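You operate a simulated robot arm through the tools that you are given. There is no shell and no other tool.

The job below is to be done with a simulated robot arm. You get a single attempt, and the scene is never put back.

## Task
Pack the coil that the slip names with one packing pad, close the carton, lay the slip in its pouch.
Fine: the carton on the bench, it stays in its place; the slip names the coil's length; the other coil and pads stay.

The check looks at the end state, three seconds after you hand in, the way a careful person would. Anything else that was tipped, shoved, dropped, spilled or broken makes it a failure.

## Robot
A 6-joint arm with a two-finger gripper, fixed in place. Base frame: the origin is at the foot of the arm, x ahead of it, y to its left, z up. Units: mm, rad, N and s.
Its first joint turns from -2.897 to 2.897 rad. Payload 2.45 kg.
The TCP is the grasp point between the finger pads, 20 mm short of the fingertips. In the tool frame z runs along the fingers and y along their closing line. Largest opening 140 mm; the body of the gripper starts 168 mm behind the TCP.
Orientation is told as [roll, pitch, yaw] about the base's x, y, z axes, in that order, counted from this pose: with the fingers straight down and closing along the base's y, the tool's x points along the base's -x, its y along +y and its z along -z.

## Interface
- The arm moves only by the tool play_rows. Its argument "moves" is a list of rows, each a list of 3 entries, a list of its own where there are three numbers: the opening in per cent of the stroke, from 0 (shut) to 100 (fully open), then the shift along the tool's x, y, z in units of 300 mm (1.0 is 300 mm), then the turn, a rotation vector about the tool's x, y, z in units of 60 degrees (1.0 is 60 degrees). In form: [[fingers, [tx, ty, tz], [wx, wy, wz]], ...]. A call has 1 to 20 rows; each row is the pose to reach, as a shift and turn from the pose commanded when the call began, along the tool's axes at that moment. A call with a number of a shift or a turn outside -1 to 1 is refused whole. Rows are played at 5 a second. More than 50 mm and 0.15 rad between two rows, or a gripper value outside its range, and nothing of the call is played. Where a pose cannot be reached the arm comes as near as it can. A force on the tool above 40 N (or 10 N above the force at the start of the call, whichever is more), or a blocked arm, ends the call early, and 0.2 s more pass. The fingers move at their own pace (about 45 mm/s each) and stop on an object; they squeeze with about 26 N. The grip force told is the motor's: it shows also when the fingers shut on nothing. Time passes only in rows, and 0.2 s behind the last, so rows that repeat a pose let the fingers close. It gives the time, the measured TCP pose, the force on the tool (base axes), the opening and the grip force at its end, in the units of the frame above (readings bear some noise), with the torque about the TCP (base axes, N m) and any sound that the robot's microphone picked up.
- Cameras (640 x 400 px; columns grow to the right, rows downward): "scene" is fixed at [220.5, 651.1, 1483.2]; the picture's right is [-0.63, -0.77, 0.00], its down [-0.27, 0.23, -0.93] and it looks along [0.72, -0.59, -0.36] (base axes); focal length 260 px, centre (320, 200). "wrist" rides on the gripper at [78, 11, -209] in the tool frame; the picture's right is [-0.14, 0.99, 0.00], its down [-0.92, -0.13, -0.37] and it looks along [-0.37, -0.05, 0.93] (tool axes); focal length 280 px, centre (320, 200). There is no depth. A picture from a camera that has moved, and an enlarged one, comes with that camera's place and axes in the base frame and with its lens.
- snapshot(camera): a new picture of that camera. The clock stands still meanwhile.
- zoom(camera, box): a new picture of the part [left, top, right, bottom] of that camera's present view, enlarged. The clock stands still meanwhile.
- close_job(): hands the job in; it is judged then, once.

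Places have to be worked out from the pictures, the camera data and where the tool is seen. Open the gripper and draw the arm clear of the work before you hand the job in, unless the task says otherwise.

The tools are called after ">>>" by a JSON object that holds its "api" and its "payload". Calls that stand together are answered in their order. play_rows: Moves the arm, as the interface text tells. Its arguments: {"type":"object","properties":{"moves":{"type":"array","items":{"type":"array"}}},"required":["moves"]} The other tools are called the same way: snapshot (camera) takes a picture; zoom (camera, box) takes an enlarged picture of a part of a camera's view; close_job () hands the job in.

At the start:

```text
time: 0.0
ee_pos: [565.4, 26.0, 1412.9]
tool_rot: [0.0, -0.002, 0.0]
force: [0.2, -0.8, -0.4]
moment: [0.01, 0.01, -0.01]
finger_gap: 140.0
finger_force: 0.1
```

scene: 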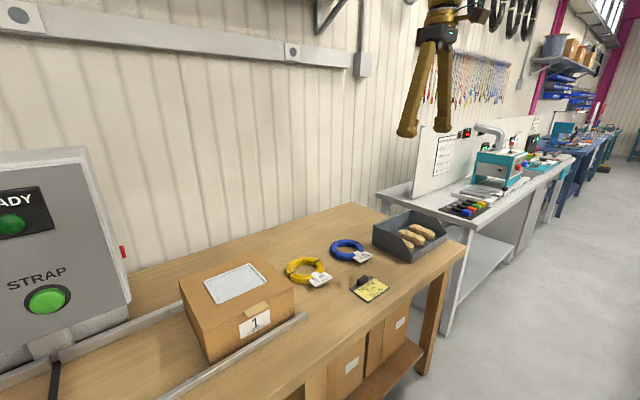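
wrist: 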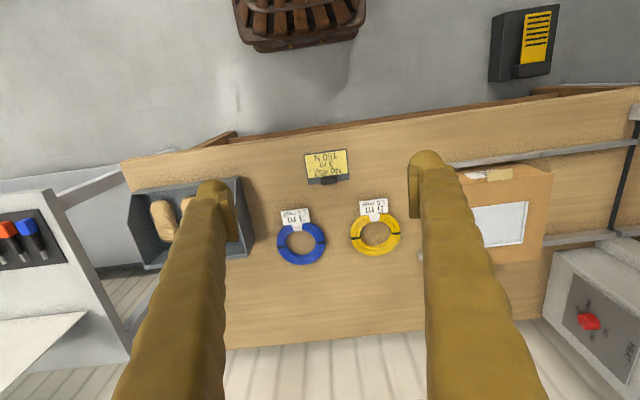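

The pictures show a carton, two coils (yellow, blue), a yellow slip in a holder, and a tray of pads. I'll zoom in to read the slip and the tags and see the carton's details.

>>> {"api": "zoom", "payload": {"camera": "wrist", "box": [240, 130, 440, 280]}}

>>> {"api": "zoom", "payload": {"camera": "scene", "box": [160, 240, 320, 380]}}

>>> {"api": "zoom", "payload": {"camera": "scene", "box": [280, 200, 480, 320]}}

>>> {"api": "zoom", "payload": {"camera": "wrist", "box": [400, 130, 640, 290]}}

>>> {"api": "zoom", "payload": {"camera": "wrist", "box": [100, 150, 280, 290]}}

```text
2.67 times, centred on (340, 205) of wrist
camera zoom: at [486.7, 38.0, 1621.7], right [0.14, 0.99, 0.0], down [0.92, -0.13, 0.37], along [0.37, -0.05, -0.93], focal length 748 px, centre (267, 187)
```

zoom: 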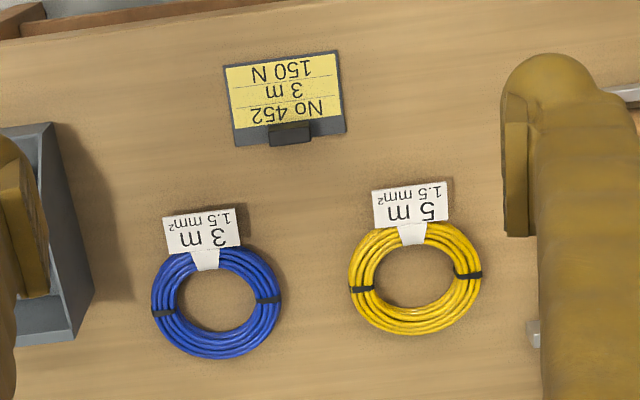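

```text
2.86 times, centred on (240, 310) of scene
camera zoom: at [220.5, 651.1, 1483.2], right [-0.63, -0.77, 0.0], down [-0.27, 0.23, -0.93], along [0.72, -0.59, -0.36], focal length 743 px, centre (549, -114)
```

zoom: 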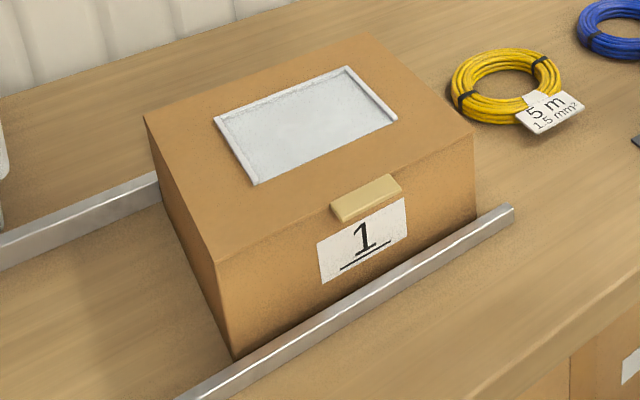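

```text
3.20 times, centred on (380, 260) of scene
camera zoom: at [220.5, 651.1, 1483.2], right [-0.63, -0.77, 0.0], down [-0.27, 0.23, -0.93], along [0.72, -0.59, -0.36], focal length 833 px, centre (128, 8)
```

zoom: 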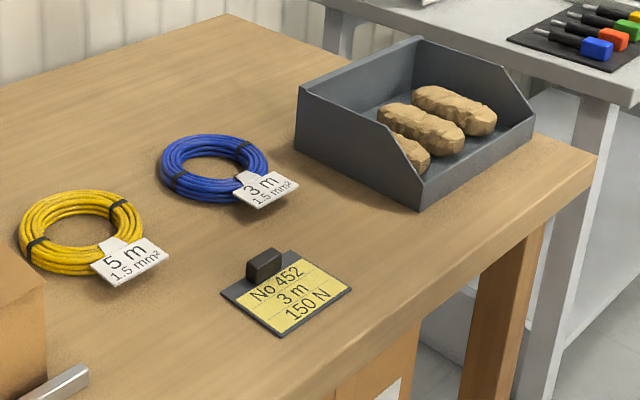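

```text
2.50 times, centred on (520, 210) of wrist
camera zoom: at [486.7, 38.0, 1621.7], right [0.14, 0.99, 0.0], down [0.92, -0.13, 0.37], along [0.37, -0.05, -0.93], focal length 701 px, centre (-180, 175)
```

zoom: 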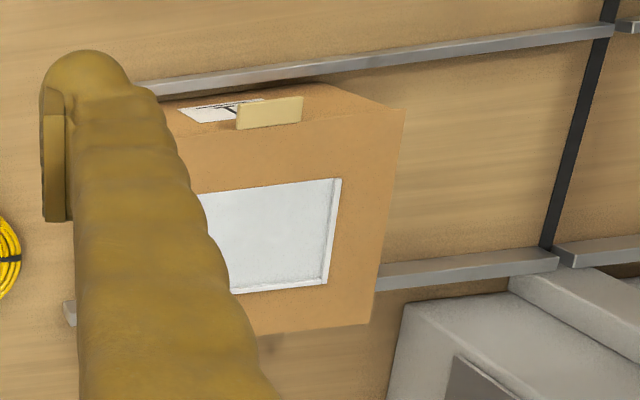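

```text
2.86 times, centred on (190, 220) of wrist
camera zoom: at [486.7, 38.0, 1621.7], right [0.14, 0.99, 0.0], down [0.92, -0.13, 0.37], along [0.37, -0.05, -0.93], focal length 801 px, centre (691, 143)
```

zoom: 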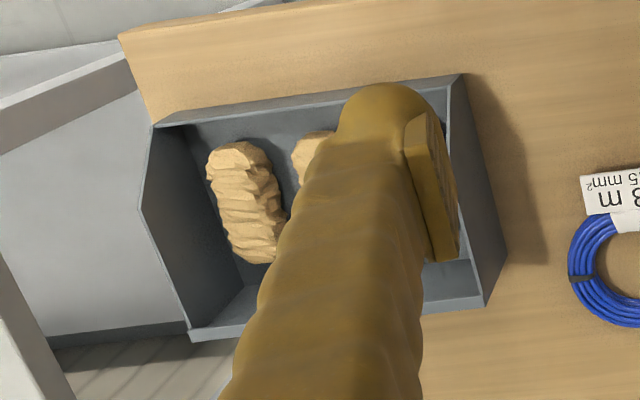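

The slip reads 3 m, which is the blue coil's tag. I place the blue coil at about (930,-85,850), the slip at (696,30,845), and the carton at x 756–999, y 317–571 with its lid at z≈967; the lid tab is on the near side and the pouch is on the lid. I'll move the wrist over the carton to look at the tab and lid.

>>> {"api": "play_rows", "payload": {"moves": [[100, [-0.017, 0.13, 0.054], [0, 0, 0]], [100, [-0.033, 0.26, 0.108], [0, 0, 0]], [100, [-0.05, 0.39, 0.162], [0, 0, 0]], [100, [-0.067, 0.52, 0.215], [0, 0, 0]], [100, [-0.083, 0.65, 0.269], [0, 0, 0]], [100, [-0.1, 0.78, 0.323], [0, 0, 0]], [100, [-0.117, 0.913, 0.377], [0, 0, 0]], [100, [-0.117, 0.913, 0.377], [0, 0, 0]]]}}

>>> {"api": "snapshot", "payload": {"camera": "wrist"}}

>>> {"api": "snapshot", "payload": {"camera": "scene"}}

```text
time: 1.8
ee_pos: [600.0, 302.5, 1297.9]
tool_rot: [0.0, -0.002, 0.002]
force: [0.4, -0.3, 0.2]
moment: [-0.04, -0.01, -0.03]
finger_gap: 140.1
finger_force: 0.0
```

```text
taken
camera wrist: at [521.4, 311.9, 1508.1], right [0.14, 0.99, 0.0], down [0.92, -0.13, 0.37], along [0.37, -0.05, -0.93], focal length 280 px, centre (320, 200)
```

wrist: 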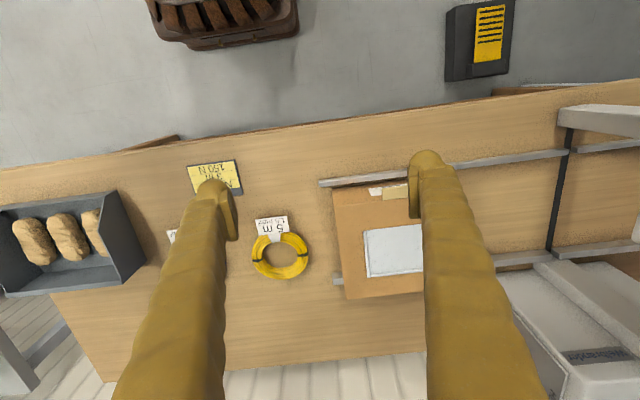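

```text
taken
```

scene: 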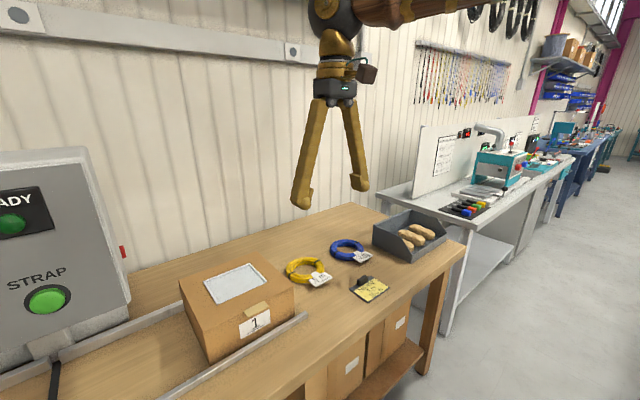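

The move tracked well. Now I zoom in on the lid's tab and pouch.

>>> {"api": "zoom", "payload": {"camera": "wrist", "box": [320, 160, 440, 310]}}

>>> {"api": "zoom", "payload": {"camera": "scene", "box": [220, 280, 300, 340]}}

>>> {"api": "zoom", "payload": {"camera": "wrist", "box": [0, 170, 160, 310]}}

>>> {"api": "zoom", "payload": {"camera": "scene", "box": [330, 260, 410, 310]}}

```text
2.67 times, centred on (380, 235) of wrist
camera zoom: at [521.4, 311.9, 1508.1], right [0.14, 0.99, 0.0], down [0.92, -0.13, 0.37], along [0.37, -0.05, -0.93], focal length 748 px, centre (160, 107)
```

zoom: 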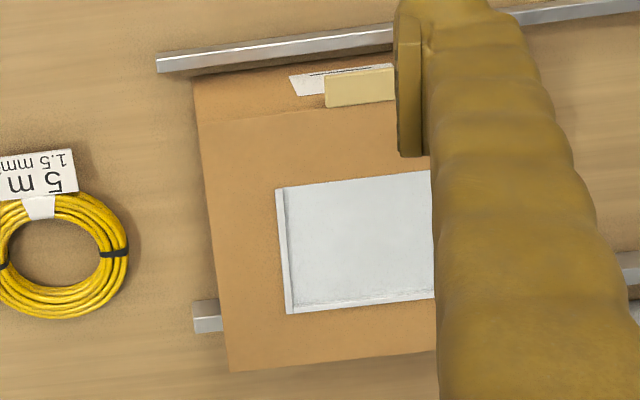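

```text
6.67 times, centred on (260, 310) of scene
camera zoom: at [220.5, 651.1, 1483.2], right [-0.63, -0.77, 0.0], down [-0.27, 0.23, -0.93], along [0.72, -0.59, -0.36], focal length 1734 px, centre (720, -533)
```

zoom: 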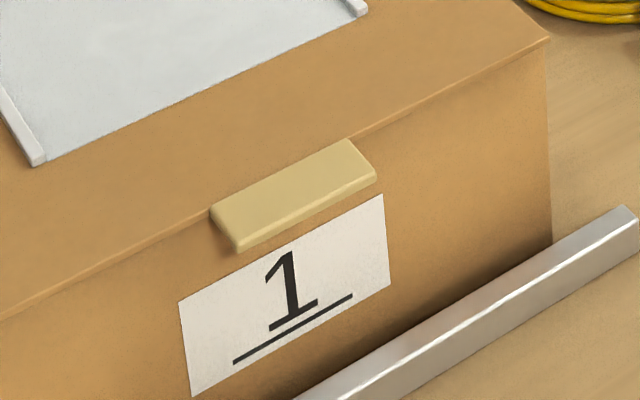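

```text
2.86 times, centred on (80, 240) of wrist
camera zoom: at [521.4, 311.9, 1508.1], right [0.14, 0.99, 0.0], down [0.92, -0.13, 0.37], along [0.37, -0.05, -0.93], focal length 801 px, centre (1006, 86)
```

zoom: 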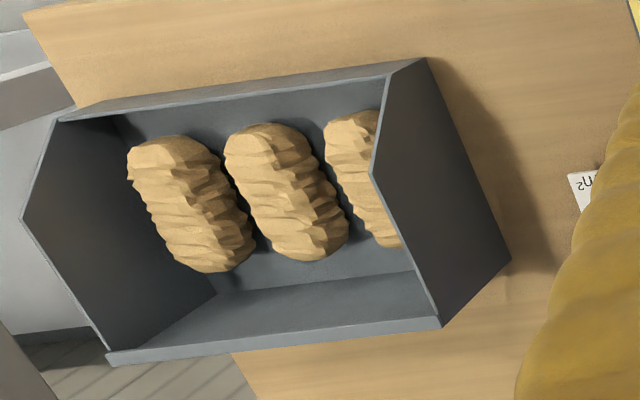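

```text
8.00 times, centred on (370, 285) of scene
camera zoom: at [220.5, 651.1, 1483.2], right [-0.63, -0.77, 0.0], down [-0.27, 0.23, -0.93], along [0.72, -0.59, -0.36], focal length 2081 px, centre (-80, -480)
```

zoom: 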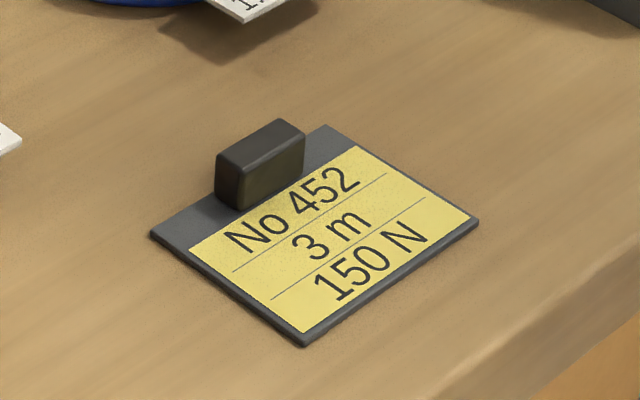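

The tab is a flat plate jutting from the lid's front edge towards the robot, at about (745,437,965), and the pouch is rimmed on three sides and open towards −x. Before committing to a lid-opening path, I test the arm's reach high above the far part of the carton, in free air.

>>> {"api": "play_rows", "payload": {"moves": [[100, [-0.133, 0.064, 0.01], [0, 0, 0]], [100, [-0.267, 0.128, 0.02], [0, 0, 0]], [100, [-0.4, 0.192, 0.03], [0, 0, 0]], [100, [-0.533, 0.256, 0.04], [0, 0, 0]], [100, [-0.667, 0.32, 0.05], [0, 0, 0]], [100, [-0.8, 0.384, 0.06], [0, 0, 0]], [100, [-0.933, 0.448, 0.07], [0, 0, 0]], [100, [-0.933, 0.448, 0.07], [0, 0, 0]]]}}

>>> {"api": "play_rows", "payload": {"moves": [[100, [-0.133, 0, 0.03], [0, 0, 0]], [100, [-0.267, 0, 0.06], [0, 0, 0]], [100, [-0.4, 0, 0.06], [0, 0, 0]], [100, [-0.4, 0, 0.06], [0, 0, 0]], [100, [-0.4, 0, 0.06], [0, 0, 0]]]}}

>>> {"api": "snapshot", "payload": {"camera": "scene"}}

>>> {"api": "snapshot", "payload": {"camera": "wrist"}}

```text
time: 3.6
ee_pos: [879.8, 437.7, 1279.3]
tool_rot: [0.0, -0.003, 0.002]
force: [-0.2, -0.4, 0.5]
moment: [-0.03, -0.02, 0.0]
finger_gap: 140.0
finger_force: 0.0
```

```text
time: 4.8
ee_pos: [999.5, 435.3, 1261.6]
tool_rot: [0.0, -0.001, 0.002]
force: [0.7, 0.6, -0.1]
moment: [0.0, -0.02, 0.02]
finger_gap: 140.1
finger_force: 0.1
```

```text
taken
```

scene: 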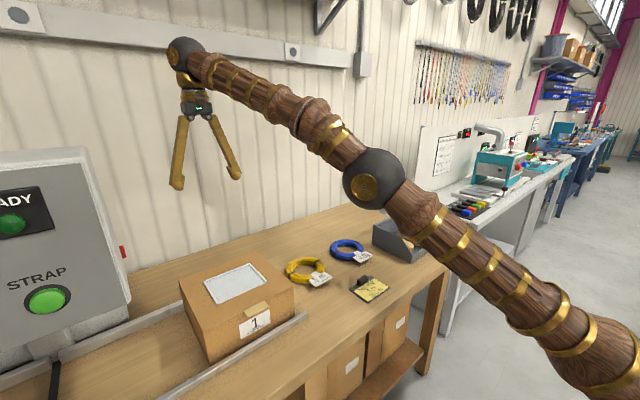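

```text
taken
camera wrist: at [921.6, 445.9, 1469.9], right [0.14, 0.99, 0.0], down [0.92, -0.13, 0.37], along [0.37, -0.05, -0.93], focal length 280 px, centre (320, 200)
```

wrist: 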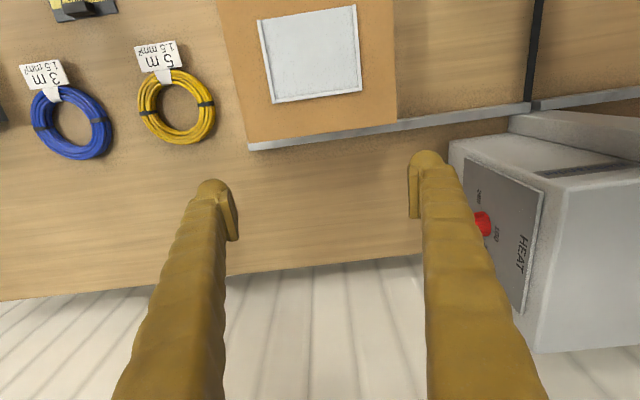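

Reach at (1000,437,1260) is fine. From this view I zoom on the pouch, coils and slip for more exact positions.

>>> {"api": "zoom", "payload": {"camera": "wrist", "box": [200, 0, 420, 160]}}

>>> {"api": "zoom", "payload": {"camera": "wrist", "box": [0, 0, 230, 180]}}

```text
2.50 times, centred on (310, 80) of wrist
camera zoom: at [921.6, 445.9, 1469.9], right [0.14, 0.99, 0.0], down [0.92, -0.13, 0.37], along [0.37, -0.05, -0.93], focal length 701 px, centre (345, 500)
```

zoom: 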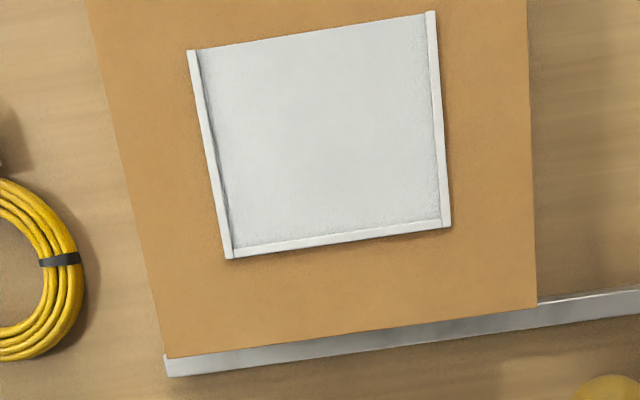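

```text
2.22 times, centred on (115, 90) of wrist
camera zoom: at [921.6, 445.9, 1469.9], right [0.14, 0.99, 0.0], down [0.92, -0.13, 0.37], along [0.37, -0.05, -0.93], focal length 623 px, centre (776, 444)
```

zoom: 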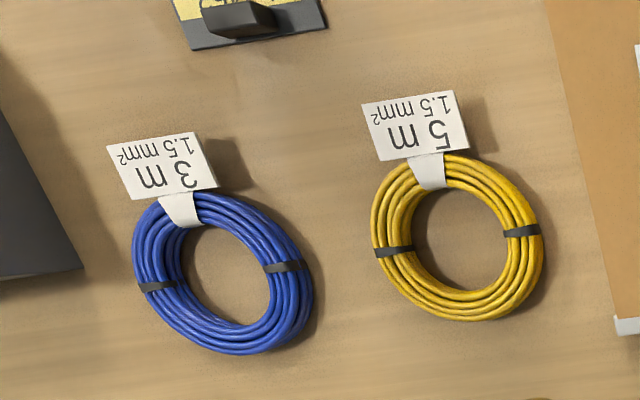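

The geometry is consistent: lid tab spans x 735–758, y 410–469, z ≈ 960–968, hinge at the far edge x≈997. I'll draw back to x≈700 at height while starting to turn the tool towards horizontal (pointing +x, fingers closing vertically), so I can pinch the tab.

>>> {"api": "play_rows", "payload": {"moves": [[100, [0.125, 0.0, 0], [0.072, -0.072, -0.072]], [100, [0.25, 0, 0], [0.144, -0.144, -0.144]], [100, [0.375, 0, 0], [0.2165, -0.2165, -0.2165]], [100, [0.5, 0, 0], [0.2887, -0.2887, -0.2887]], [80, [0.625, 0, 0], [0.3608, -0.3608, -0.3608]], [70, [0.75, 0, 0], [0.433, -0.433, -0.433]], [60, [0.875, 0, 0], [0.5052, -0.5052, -0.5052]], [50, [1.0, 0, 0], [0.57735, -0.57735, -0.57735]], [40, [1.0, 0, 0], [0.57735, -0.57735, -0.57735]]]}}

>>> {"api": "play_rows", "payload": {"moves": [[40, [0, 0.0, 0], [0.072, -0.072, -0.072]], [40, [0, 0, 0], [0.144, -0.144, -0.144]], [40, [0, 0, 0], [0.2165, -0.2165, -0.2165]], [40, [0, 0, 0], [0.2887, -0.2887, -0.2887]], [40, [0, 0, 0], [0.3608, -0.3608, -0.3608]], [40, [0, 0, 0], [0.433, -0.433, -0.433]], [40, [0, 0, 0], [0.5052, -0.5052, -0.5052]], [40, [0, 0, 0], [0.57735, -0.57735, -0.57735]], [40, [0, 0, 0], [0.57735, -0.57735, -0.57735]]]}}

>>> {"api": "snapshot", "payload": {"camera": "scene"}}

>>> {"api": "snapshot", "payload": {"camera": "wrist"}}

```text
time: 6.8
ee_pos: [700.1, 436.7, 1260.7]
tool_rot: [-0.789, -0.341, 0.79]
force: [-0.2, -0.5, 0.1]
moment: [-0.03, 0.03, 0.0]
finger_gap: 55.7
finger_force: 0.0
```

```text
time: 8.8
ee_pos: [700.1, 437.3, 1260.6]
tool_rot: [-1.573, 0.001, 1.573]
force: [-0.2, -0.7, 0.6]
moment: [-0.01, 0.01, 0.0]
finger_gap: 56.0
finger_force: 0.1
```

```text
taken
```

scene: 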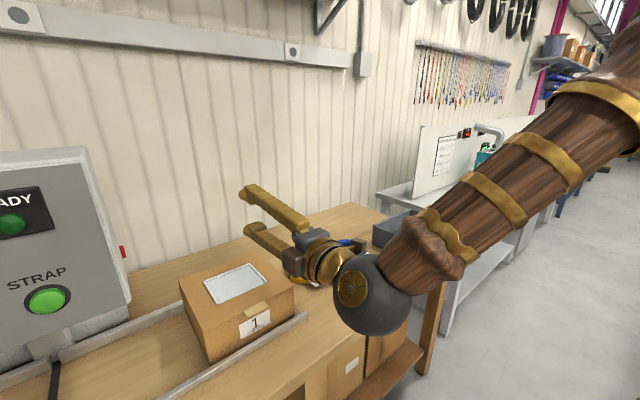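

```text
taken
camera wrist: at [491.0, 357.4, 1249.3], right [0.0, 0.14, -0.99], down [-0.37, 0.92, 0.13], along [0.93, 0.37, 0.05], focal length 280 px, centre (320, 200)
```

wrist: 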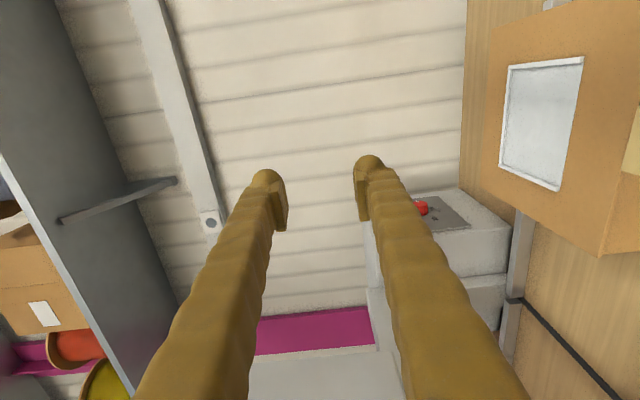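

Tool is now horizontal with fingers vertical. I lower to the tab's height in front of the carton, staying short of the tab at x≈680.

>>> {"api": "play_rows", "payload": {"moves": [[40, [-0.002, 0.14, -0.02], [0, 0, 0]], [40, [-0.004, 0.28, -0.04], [0, 0, 0]], [40, [-0.006, 0.42, -0.067], [0, 0, 0]], [40, [-0.008, 0.56, -0.067], [0, 0, 0]], [40, [-0.01, 0.7, -0.067], [0, 0, 0]], [40, [-0.01, 0.84, -0.067], [0, 0, 0]], [40, [-0.01, 0.94, -0.067], [0, 0, 0]], [40, [-0.01, 0.99, -0.067], [0, 0, 0]], [40, [-0.01, 0.99, -0.067], [0, 0, 0]]]}}

>>> {"api": "snapshot", "payload": {"camera": "scene"}}

>>> {"api": "snapshot", "payload": {"camera": "wrist"}}

```text
time: 10.8
ee_pos: [680.9, 439.7, 963.3]
tool_rot: [-1.571, 0.001, 1.573]
force: [-0.5, 0.5, 0.2]
moment: [0.0, 0.01, 0.02]
finger_gap: 56.1
finger_force: 0.1
```

```text
taken
```

scene: 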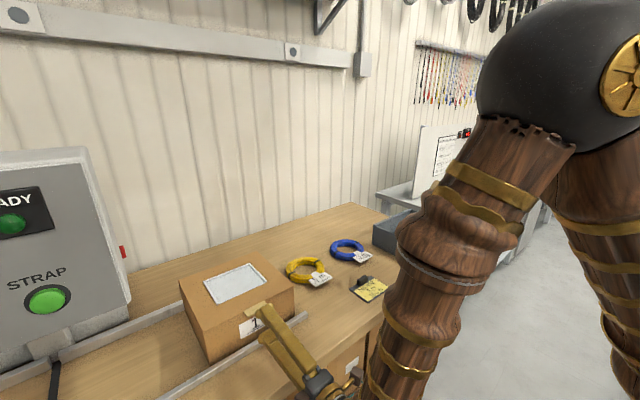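

```text
taken
camera wrist: at [471.8, 359.9, 952.3], right [0.0, 0.14, -0.99], down [-0.37, 0.92, 0.13], along [0.93, 0.37, 0.05], focal length 280 px, centre (320, 200)
```

wrist: 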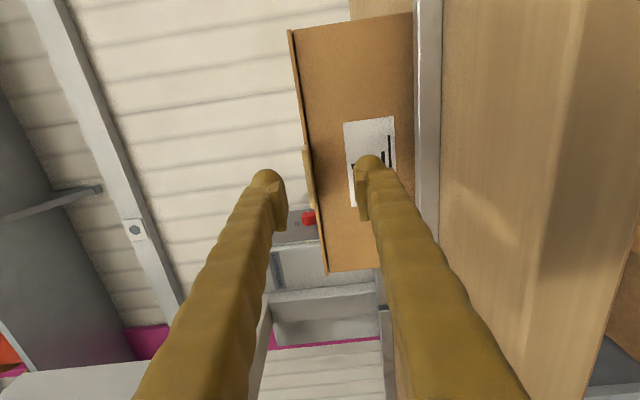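

>>> {"api": "zoom", "payload": {"camera": "wrist", "box": [240, 120, 420, 260]}}

>>> {"api": "zoom", "payload": {"camera": "scene", "box": [220, 280, 340, 380]}}

```text
2.86 times, centred on (330, 190) of wrist
camera zoom: at [471.8, 359.9, 952.3], right [0.0, 0.14, -0.99], down [-0.37, 0.92, 0.13], along [0.93, 0.37, 0.05], focal length 801 px, centre (291, 229)
```

zoom: 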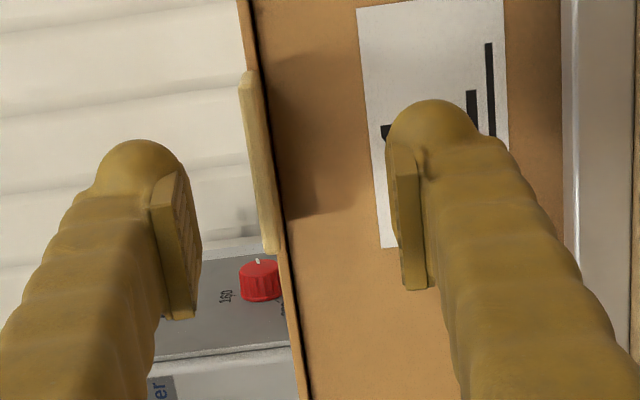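

```text
4.00 times, centred on (280, 330) of scene
camera zoom: at [220.5, 651.1, 1483.2], right [-0.63, -0.77, 0.0], down [-0.27, 0.23, -0.93], along [0.72, -0.59, -0.36], focal length 1041 px, centre (480, -320)
```

zoom: 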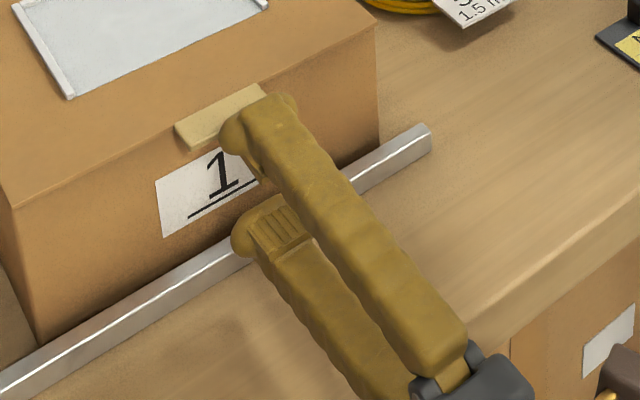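

The wrist view puts the tab about 10–12 mm above my TCP axis (z≈974). I raise by 10 mm and move forward 30 mm, then look again.

>>> {"api": "play_rows", "payload": {"moves": [[40, [0, -0.035, 0.0], [0, 0, 0]], [40, [0, -0.035, 0.05], [0, 0, 0]], [40, [0, -0.035, 0.1], [0, 0, 0]], [40, [0, -0.035, 0.1], [0, 0, 0]]]}}

>>> {"api": "zoom", "payload": {"camera": "wrist", "box": [240, 120, 420, 260]}}

>>> {"api": "zoom", "payload": {"camera": "scene", "box": [220, 280, 320, 360]}}

```text
time: 11.8
ee_pos: [711.0, 439.4, 973.6]
tool_rot: [-1.572, -0.001, 1.574]
force: [-0.1, 0.5, 0.4]
moment: [-0.02, 0.03, 0.0]
finger_gap: 55.9
finger_force: 0.0
```

```text
2.86 times, centred on (330, 190) of wrist
camera zoom: at [501.9, 360.3, 962.6], right [0.0, 0.14, -0.99], down [-0.37, 0.92, 0.13], along [0.93, 0.37, 0.05], focal length 801 px, centre (291, 229)
```

zoom: 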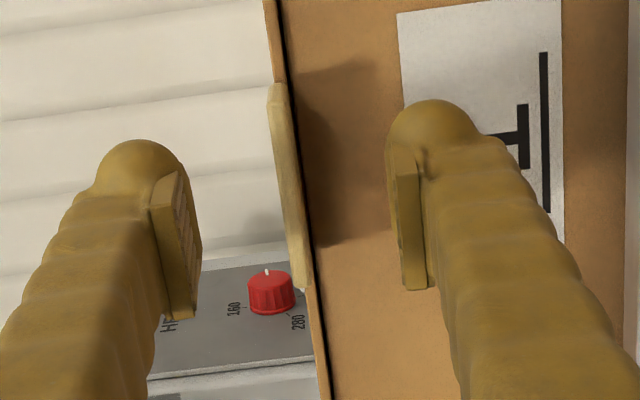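

```text
5.00 times, centred on (270, 320) of scene
camera zoom: at [220.5, 651.1, 1483.2], right [-0.63, -0.77, 0.0], down [-0.27, 0.23, -0.93], along [0.72, -0.59, -0.36], focal length 1301 px, centre (570, -400)
```

zoom: 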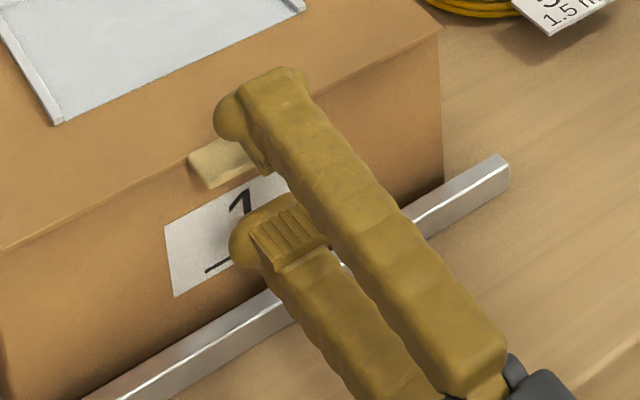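

The tab is now centred between the fingers. I move 16 mm further forward and close on it.

>>> {"api": "play_rows", "payload": {"moves": [[40, [0, 0, 0.025], [0, 0, 0]], [40, [0, 0, 0.053], [0, 0, 0]], [40, [0, 0, 0.053], [0, 0, 0]]]}}

>>> {"api": "play_rows", "payload": {"moves": [[20, [0, 0, 0], [0, 0, 0]], [0, [0, 0, 0], [0, 0, 0]], [0, [0, 0, 0], [0, 0, 0]], [0, [0, 0, 0], [0, 0, 0]], [0, [0, 0, 0], [0, 0, 0]], [0, [0, 0, 0], [0, 0, 0]]]}}

>>> {"api": "zoom", "payload": {"camera": "wrist", "box": [240, 120, 420, 260]}}

>>> {"api": "zoom", "payload": {"camera": "scene", "box": [220, 280, 320, 360]}}

```text
time: 12.6
ee_pos: [727.0, 439.0, 974.6]
tool_rot: [-1.572, 0.0, 1.574]
force: [0.8, -0.1, 0.4]
moment: [-0.03, -0.03, 0.02]
finger_gap: 56.1
finger_force: 0.0
```

```text
time: 14.0
ee_pos: [727.1, 439.5, 973.9]
tool_rot: [-1.573, 0.001, 1.572]
force: [0.8, 0.1, -0.1]
moment: [0.01, 0.03, 0.0]
finger_gap: 6.0
finger_force: 25.8
```

```text
2.86 times, centred on (330, 190) of wrist
camera zoom: at [517.8, 360.1, 963.0], right [0.0, 0.14, -0.99], down [-0.37, 0.92, 0.13], along [0.93, 0.37, 0.05], focal length 801 px, centre (291, 229)
```

zoom: 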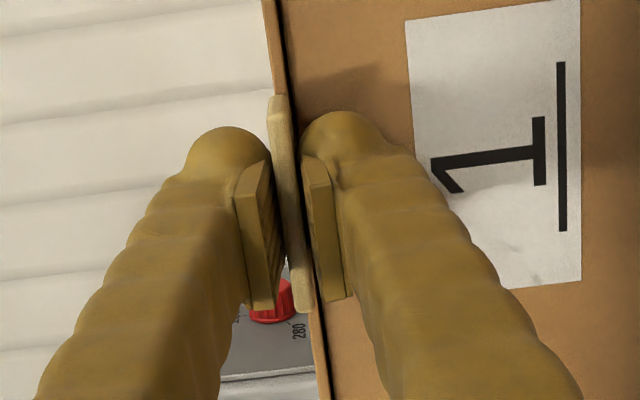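

```text
5.00 times, centred on (270, 320) of scene
camera zoom: at [220.5, 651.1, 1483.2], right [-0.63, -0.77, 0.0], down [-0.27, 0.23, -0.93], along [0.72, -0.59, -0.36], focal length 1301 px, centre (570, -400)
```

zoom: 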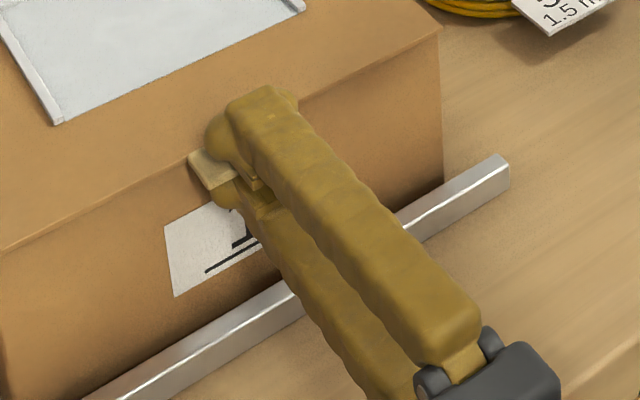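

The tab is gripped (gap 6.0 mm at z≈974). I swing it up along the hinge arc (radius ≈264 mm), first 20°, watching the force.

>>> {"api": "play_rows", "payload": {"moves": [[0, [0, -0.0383, 0.0008], [-0.0417, 0, 0]], [0, [0, -0.0767, 0.0033], [-0.0833, 0, 0]], [0, [0, -0.1147, 0.0076], [-0.125, 0, 0]], [0, [0, -0.1528, 0.0134], [-0.1667, 0, 0]], [0, [0, -0.2277, 0.03], [-0.25, 0, 0]], [0, [0, -0.301, 0.053], [-0.3333, 0, 0]], [0, [0, -0.301, 0.053], [-0.3333, 0, 0]]]}}

>>> {"api": "snapshot", "payload": {"camera": "scene"}}

>>> {"api": "snapshot", "payload": {"camera": "wrist"}}

```text
time: 15.6
ee_pos: [742.1, 441.3, 1065.2]
tool_rot: [-1.222, -0.001, 1.571]
force: [0.1, -0.3, 0.5]
moment: [0.04, 0.02, 0.0]
finger_gap: 6.0
finger_force: 25.6
```

```text
taken
```

scene: 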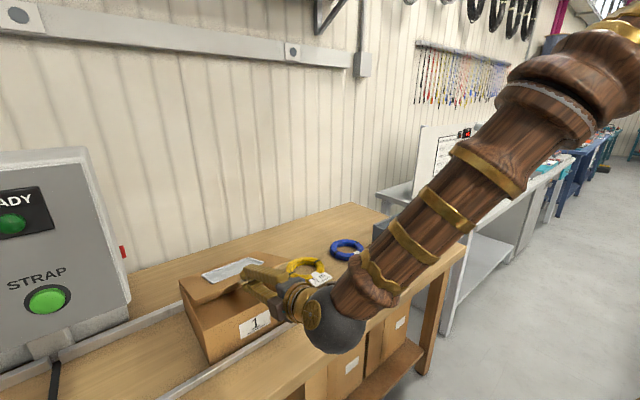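

```text
taken
camera wrist: at [542.0, 360.3, 1126.3], right [-0.34, 0.14, -0.93], down [-0.3, 0.92, 0.25], along [0.89, 0.37, -0.27], focal length 280 px, centre (320, 200)
```

wrist: 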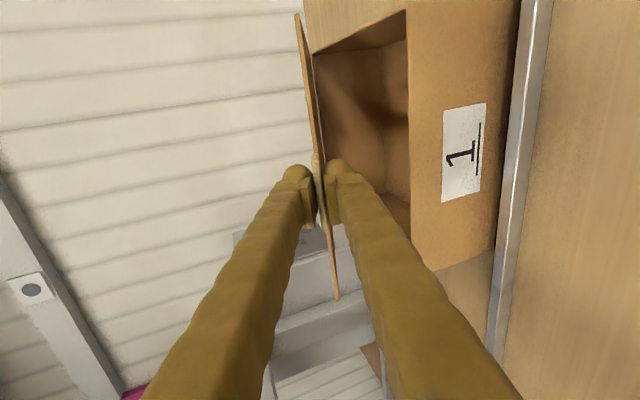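

The lid follows freely with almost no force. I continue along the arc to about 80°.

>>> {"api": "play_rows", "payload": {"moves": [[0, [0, -0.1149, 0.0075], [-0.125, 0, 0]], [0, [0, -0.2278, 0.03], [-0.25, 0, 0]], [0, [0, -0.3368, 0.067], [-0.375, 0, 0]], [0, [0, -0.44, 0.1179], [-0.5, 0, 0]], [0, [0, -0.5357, 0.1818], [-0.625, 0, 0]], [0, [0, -0.6222, 0.2578], [-0.75, 0, 0]], [0, [0, -0.6982, 0.3443], [-0.875, 0, 0]], [0, [0, -0.7621, 0.44], [-1.0, 0, 0]], [0, [0, -0.7621, 0.44], [-1.0, 0, 0]]]}}

>>> {"api": "snapshot", "payload": {"camera": "scene"}}

>>> {"api": "snapshot", "payload": {"camera": "wrist"}}

```text
time: 17.6
ee_pos: [944.6, 440.5, 1236.0]
tool_rot: [-0.178, 0.001, 1.573]
force: [-0.8, 0.4, 6.5]
moment: [0.32, -0.04, 0.08]
finger_gap: 6.1
finger_force: 25.8
```

```text
taken
```

scene: 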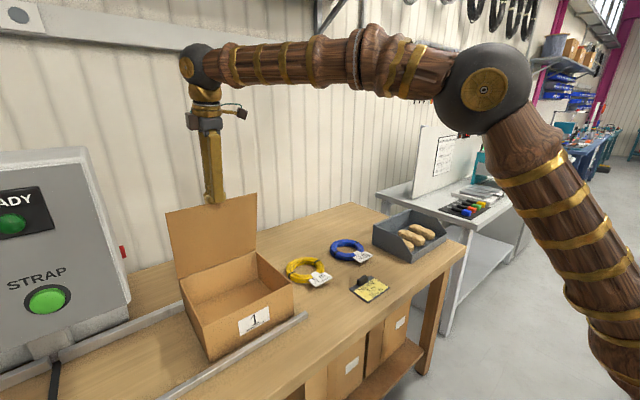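

```text
taken
camera wrist: at [896.9, 360.8, 1439.5], right [-0.98, 0.14, -0.17], down [0.06, 0.92, 0.39], along [0.21, 0.37, -0.91], focal length 280 px, centre (320, 200)
```

wrist: 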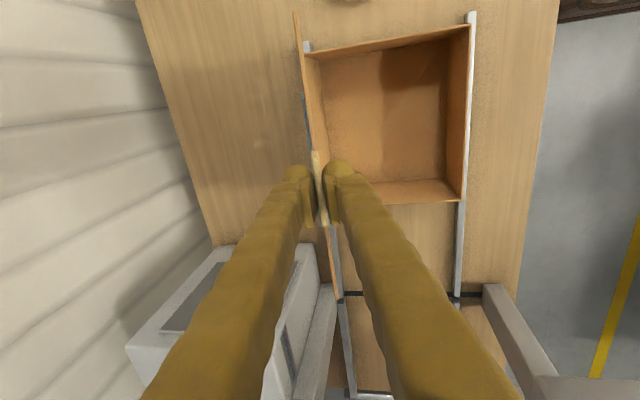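

The lid is at about 80°, with about 6 N radially from a small hinge misfit. I continue to about 95° with a 3 mm outward correction.

>>> {"api": "play_rows", "payload": {"moves": [[0, [0, 0, -0.008], [0, 0, 0]], [0, [0, -0.0767, -0.0067], [-0.0833, 0, 0]], [0, [0, -0.1528, 0.0034], [-0.1667, 0, 0]], [0, [0, -0.2278, 0.02], [-0.25, 0, 0]], [0, [0, -0.2278, 0.02], [-0.25, 0, 0]]]}}

>>> {"api": "snapshot", "payload": {"camera": "scene"}}

>>> {"api": "snapshot", "payload": {"camera": "wrist"}}

```text
time: 18.8
ee_pos: [994.9, 433.2, 1230.1]
tool_rot: [0.088, 0.001, 1.572]
force: [0.4, 0.0, -0.8]
moment: [-0.05, -0.03, 0.07]
finger_gap: 5.7
finger_force: 26.2
out of reach, approached as far as the arm can: row 4, 5
```

```text
taken
```

scene: 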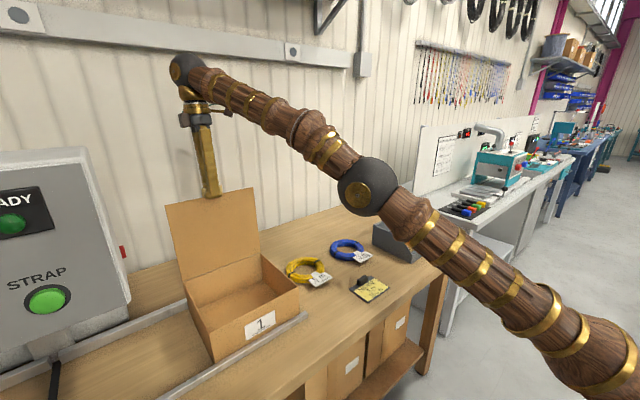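

```text
taken
camera wrist: at [1002.0, 353.2, 1439.0], right [-0.99, 0.14, 0.09], down [0.16, 0.92, 0.36], along [-0.03, 0.36, -0.93], focal length 280 px, centre (320, 200)
```

wrist: 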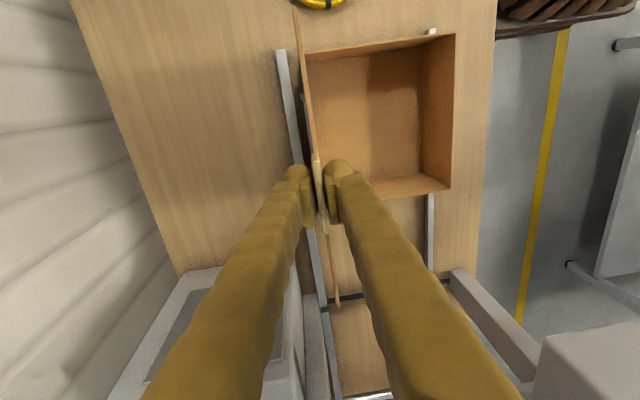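

The last rows ran out of reach and the TCP was pulled 7 mm towards −y; the carton may have been dragged slightly. I zoom in to compare its position with earlier.

>>> {"api": "zoom", "payload": {"camera": "scene", "box": [160, 240, 320, 380]}}

>>> {"api": "zoom", "payload": {"camera": "wrist", "box": [260, 0, 480, 210]}}

```text
2.86 times, centred on (240, 310) of scene
camera zoom: at [220.5, 651.1, 1483.2], right [-0.63, -0.77, 0.0], down [-0.27, 0.23, -0.93], along [0.72, -0.59, -0.36], focal length 743 px, centre (549, -114)
```

zoom: 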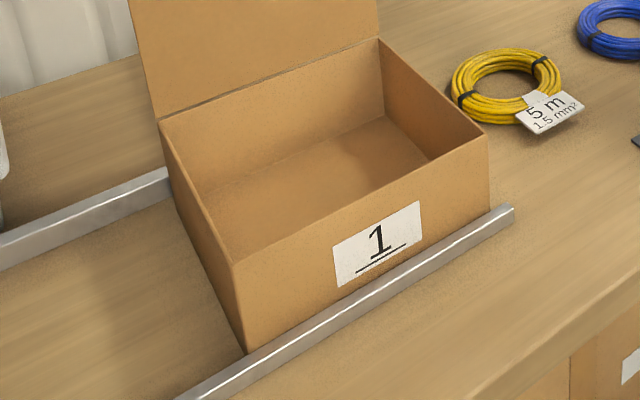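

```text
1.90 times, centred on (370, 105) of wrist
camera zoom: at [1002.0, 353.2, 1439.0], right [-0.99, 0.14, 0.09], down [0.16, 0.92, 0.36], along [-0.03, 0.36, -0.93], focal length 534 px, centre (225, 381)
```

zoom: 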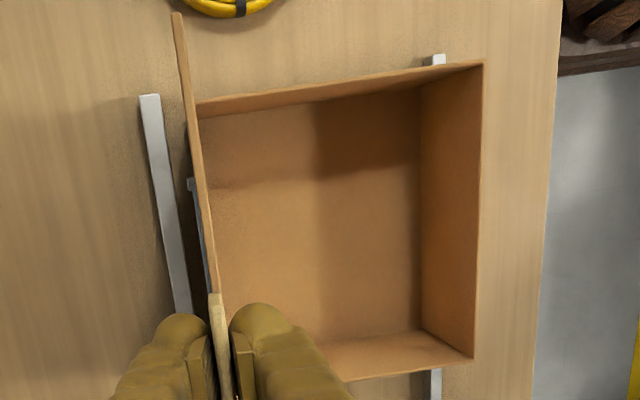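

The label moved about 15 px in the zoom, so the carton was dragged roughly 15 mm in −x and 5 mm in −y when the arm ran out of reach. I reverse to the 90° pose, which was reachable, to undo this, then compare again.

>>> {"api": "play_rows", "payload": {"moves": [[0, [0, 0.038, 0.0008], [0.0417, 0, 0]], [0, [0, 0.0767, 0.0033], [0.0833, 0, 0]], [0, [0, 0.0767, 0.0033], [0.0833, 0, 0]]]}}

>>> {"api": "zoom", "payload": {"camera": "scene", "box": [160, 240, 320, 380]}}

>>> {"api": "snapshot", "payload": {"camera": "wrist"}}

```text
time: 19.6
ee_pos: [972.0, 432.5, 1231.1]
tool_rot: [-0.002, -0.001, 1.572]
force: [0.5, -0.1, -0.9]
moment: [0.02, -0.06, -0.03]
finger_gap: 6.2
finger_force: 26.2
```

```text
2.86 times, centred on (240, 310) of scene
camera zoom: at [220.5, 651.1, 1483.2], right [-0.63, -0.77, 0.0], down [-0.27, 0.23, -0.93], along [0.72, -0.59, -0.36], focal length 743 px, centre (549, -114)
```

zoom: 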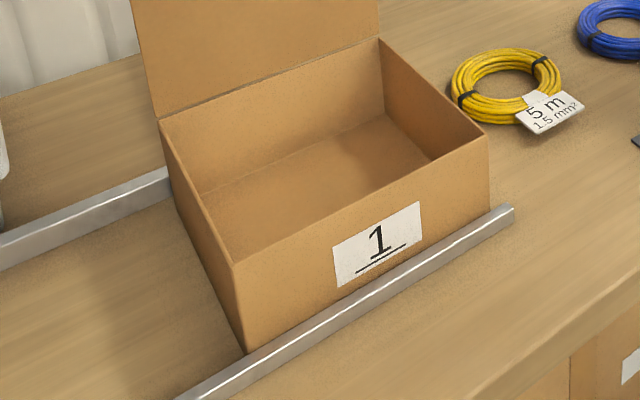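

```text
taken
camera wrist: at [960.3, 352.9, 1440.6], right [-0.99, 0.14, 0.0], down [0.13, 0.92, 0.37], along [0.05, 0.36, -0.93], focal length 280 px, centre (320, 200)
```

wrist: 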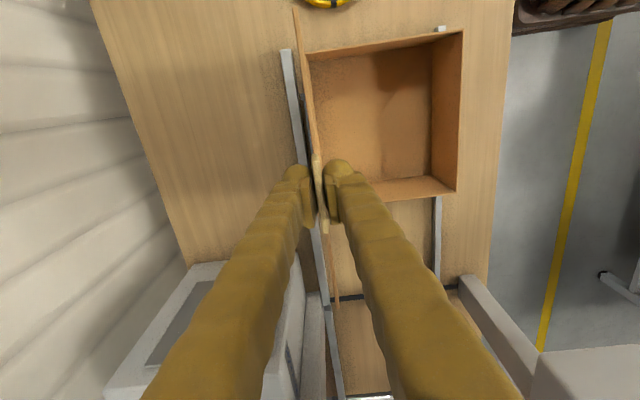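

The carton's hinge now sits at x≈972, so it needs about +16 mm in x and +7 mm in y. The gripped lid transmits the drag, so I move it back by that vector with the tool kept vertical.

>>> {"api": "play_rows", "payload": {"moves": [[0, [-0.012, -0.018, 0], [0, 0, 0]], [0, [-0.025, -0.036, 0], [0, 0, 0]], [0, [-0.025, -0.0533, 0], [0, 0, 0]], [0, [-0.025, -0.0533, 0], [0, 0, 0]]]}}

>>> {"api": "zoom", "payload": {"camera": "scene", "box": [160, 240, 320, 380]}}

```text
time: 20.6
ee_pos: [987.5, 439.3, 1232.2]
tool_rot: [-0.001, 0.0, 1.572]
force: [-0.5, -0.9, -1.3]
moment: [0.05, 0.0, 0.03]
finger_gap: 6.0
finger_force: 25.7
```

```text
2.86 times, centred on (240, 310) of scene
camera zoom: at [220.5, 651.1, 1483.2], right [-0.63, -0.77, 0.0], down [-0.27, 0.23, -0.93], along [0.72, -0.59, -0.36], focal length 743 px, centre (549, -114)
```

zoom: 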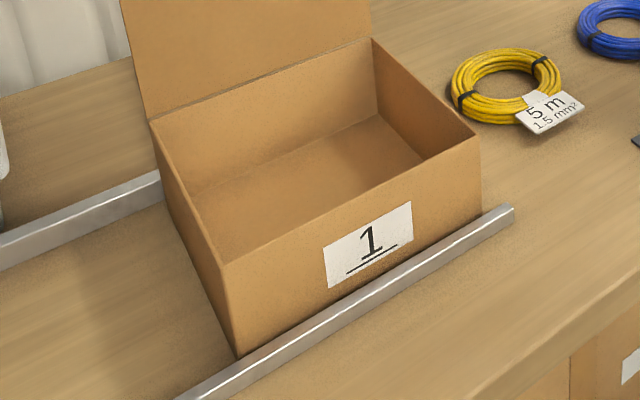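

Better: the carton moved back most of the way in y, but a remainder in x seems left. I take the same high zoom as the original reference picture for comparison (label corners then at (179,301), (383,194), (390,286), (193,396)).

>>> {"api": "zoom", "payload": {"camera": "scene", "box": [220, 280, 300, 340]}}

>>> {"api": "snapshot", "payload": {"camera": "wrist"}}

```text
6.67 times, centred on (260, 310) of scene
camera zoom: at [220.5, 651.1, 1483.2], right [-0.63, -0.77, 0.0], down [-0.27, 0.23, -0.93], along [0.72, -0.59, -0.36], focal length 1734 px, centre (720, -533)
```

zoom: 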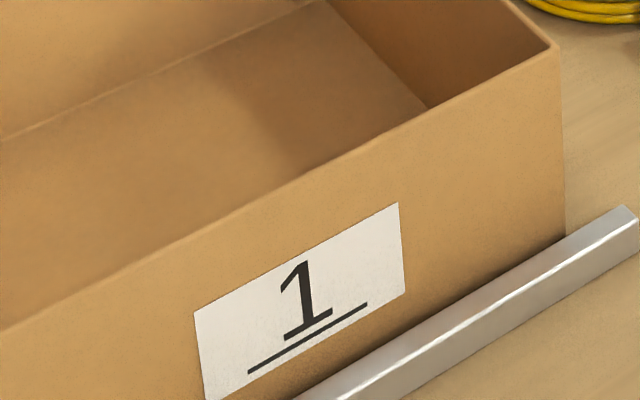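

```text
taken
camera wrist: at [976.3, 360.3, 1440.8], right [-0.99, 0.14, 0.0], down [0.13, 0.92, 0.37], along [0.05, 0.36, -0.93], focal length 280 px, centre (320, 200)
```

wrist: 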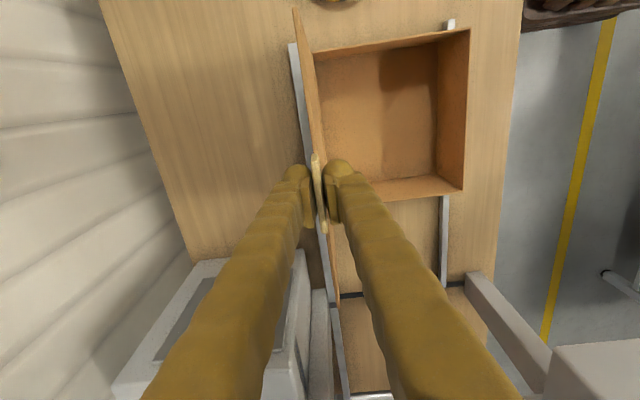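

The carton is now about 8 mm in −x and 3 mm in −y from its original place; I'll fix that later from inside the carton. Now I open the fingers only a little to see whether the lid stands by itself.

>>> {"api": "play_rows", "payload": {"moves": [[8, [0, 0, 0], [0, 0, 0]], [14, [0, 0, 0], [0, 0, 0]], [20, [0, 0, 0], [0, 0, 0]], [20, [0, 0, 0], [0, 0, 0]], [20, [0, 0, 0], [0, 0, 0]]]}}

>>> {"api": "zoom", "payload": {"camera": "wrist", "box": [240, 120, 420, 260]}}

>>> {"api": "zoom", "payload": {"camera": "scene", "box": [120, 160, 320, 380]}}

```text
time: 21.8
ee_pos: [987.6, 438.9, 1231.1]
tool_rot: [-0.003, 0.001, 1.573]
force: [0.0, -0.8, 1.2]
moment: [-0.03, -0.02, -0.02]
finger_gap: 28.2
finger_force: 0.1
```

```text
2.86 times, centred on (330, 190) of wrist
camera zoom: at [976.3, 360.3, 1440.7], right [-0.99, 0.14, 0.0], down [0.13, 0.92, 0.37], along [0.05, 0.36, -0.93], focal length 801 px, centre (291, 229)
```

zoom: 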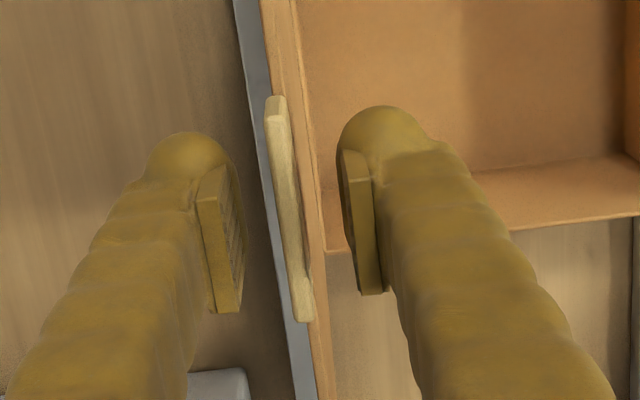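

```text
1.82 times, centred on (220, 270) of scene
camera zoom: at [220.5, 651.1, 1483.2], right [-0.63, -0.77, 0.0], down [-0.27, 0.23, -0.93], along [0.72, -0.59, -0.36], focal length 473 px, centre (502, 73)
```

zoom: 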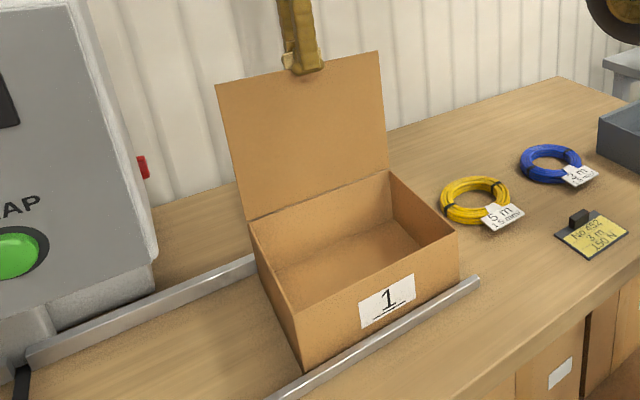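

The lid stands free between the fingers without touching either one. I wait a moment, then raise the tool clear and check that it stays.

>>> {"api": "play_rows", "payload": {"moves": [[20, [0, 0, 0], [0, 0, 0]], [20, [0, 0, 0], [0, 0, 0]], [20, [0, 0, 0], [0, 0, 0]], [20, [0, 0, -0.03], [0, 0, 0]], [25, [0, 0, -0.06], [0, 0, 0]], [25, [0, 0, -0.12], [0, 0, 0]], [25, [0, 0, -0.2], [0, 0, 0]], [25, [0, 0, -0.2], [0, 0, 0]], [25, [0, 0, -0.2], [0, 0, 0]]]}}

>>> {"api": "snapshot", "payload": {"camera": "wrist"}}

>>> {"api": "zoom", "payload": {"camera": "scene", "box": [120, 160, 320, 380]}}

```text
time: 23.8
ee_pos: [986.8, 439.6, 1279.1]
tool_rot: [-0.003, 0.0, 1.572]
force: [-0.7, 0.8, -0.1]
moment: [0.0, 0.01, 0.0]
finger_gap: 35.2
finger_force: 0.2
out of reach, approached as far as the arm can: row 7, 8, 9
```

```text
taken
camera wrist: at [975.9, 360.4, 1488.9], right [-0.99, 0.14, 0.0], down [0.13, 0.92, 0.37], along [0.05, 0.36, -0.93], focal length 280 px, centre (320, 200)
```

wrist: 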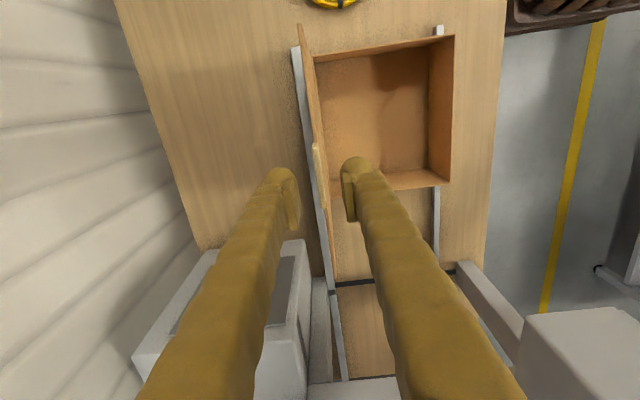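

```text
1.82 times, centred on (220, 270) of scene
camera zoom: at [220.5, 651.1, 1483.2], right [-0.63, -0.77, 0.0], down [-0.27, 0.23, -0.93], along [0.72, -0.59, -0.36], focal length 473 px, centre (502, 73)
```

zoom: 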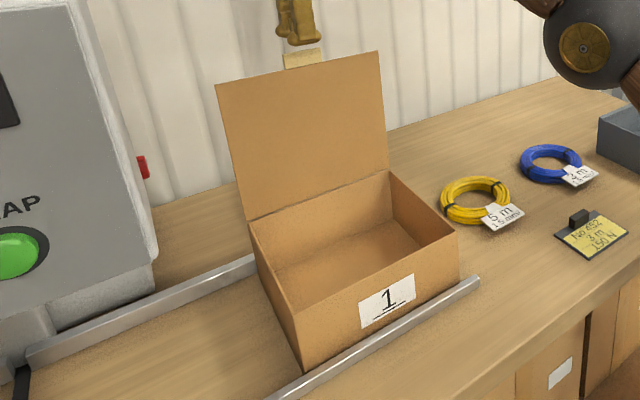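

The lid stands free on its own. I leave the carton fine-adjustment for later and go to the blue coil, rotating the tool back to fingers closing along y.

>>> {"api": "play_rows", "payload": {"moves": [[25, [0.12, 0.0625, 0], [0, 0, 0.125]], [25, [0.241, 0.125, 0], [0, 0, 0.25]], [25, [0.362, 0.1875, 0], [0, 0, 0.375]], [25, [0.483, 0.25, 0], [0, 0, 0.5]], [30, [0.604, 0.3125, 0], [0, 0, 0.625]], [40, [0.725, 0.375, 0], [0, 0, 0.75]], [50, [0.846, 0.4375, 0], [0, 0, 0.875]], [50, [0.967, 0.5, 0], [0, 0, 1.0]], [50, [0.967, 0.5, 0], [0, 0, 1.0]]]}}

>>> {"api": "play_rows", "payload": {"moves": [[50, [0.05, -0.114, 0.054], [0, 0, 0.0625]], [50, [0.1, -0.229, 0.1075], [0, 0, 0.125]], [50, [0.15, -0.343, 0.161], [0, 0, 0.1875]], [50, [0.2, -0.4575, 0.215], [0, 0, 0.25]], [50, [0.25, -0.572, 0.269], [0, 0, 0.3125]], [50, [0.3, -0.686, 0.3225], [0, 0, 0.375]], [50, [0.351, -0.8, 0.376], [0, 0, 0.4375]], [50, [0.401, -0.915, 0.43], [0, 0, 0.5]], [50, [0.401, -0.915, 0.43], [0, 0, 0.5]]]}}

>>> {"api": "snapshot", "payload": {"camera": "wrist"}}

>>> {"api": "snapshot", "payload": {"camera": "scene"}}

```text
time: 25.8
ee_pos: [837.5, 148.6, 1279.1]
tool_rot: [-0.002, -0.002, 0.523]
force: [0.0, 0.1, 0.0]
moment: [0.0, 0.03, -0.06]
finger_gap: 69.9
finger_force: 0.0
```

```text
time: 27.8
ee_pos: [869.8, -149.1, 1150.0]
tool_rot: [0.001, -0.001, 0.001]
force: [0.8, 0.2, 0.2]
moment: [0.01, 0.01, -0.01]
finger_gap: 70.1
finger_force: 0.2
```

```text
taken
camera wrist: at [791.4, -140.1, 1359.1], right [0.14, 0.99, 0.0], down [0.92, -0.13, 0.37], along [0.37, -0.05, -0.93], focal length 280 px, centre (320, 200)
```

wrist: 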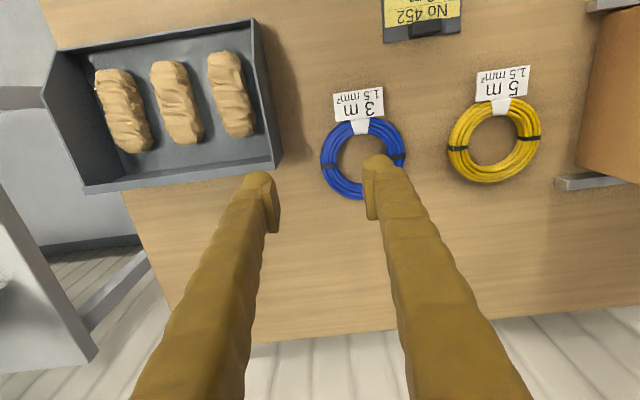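

```text
taken
```

scene: 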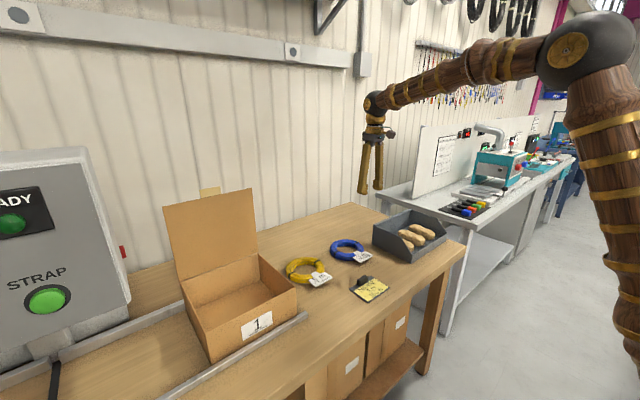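

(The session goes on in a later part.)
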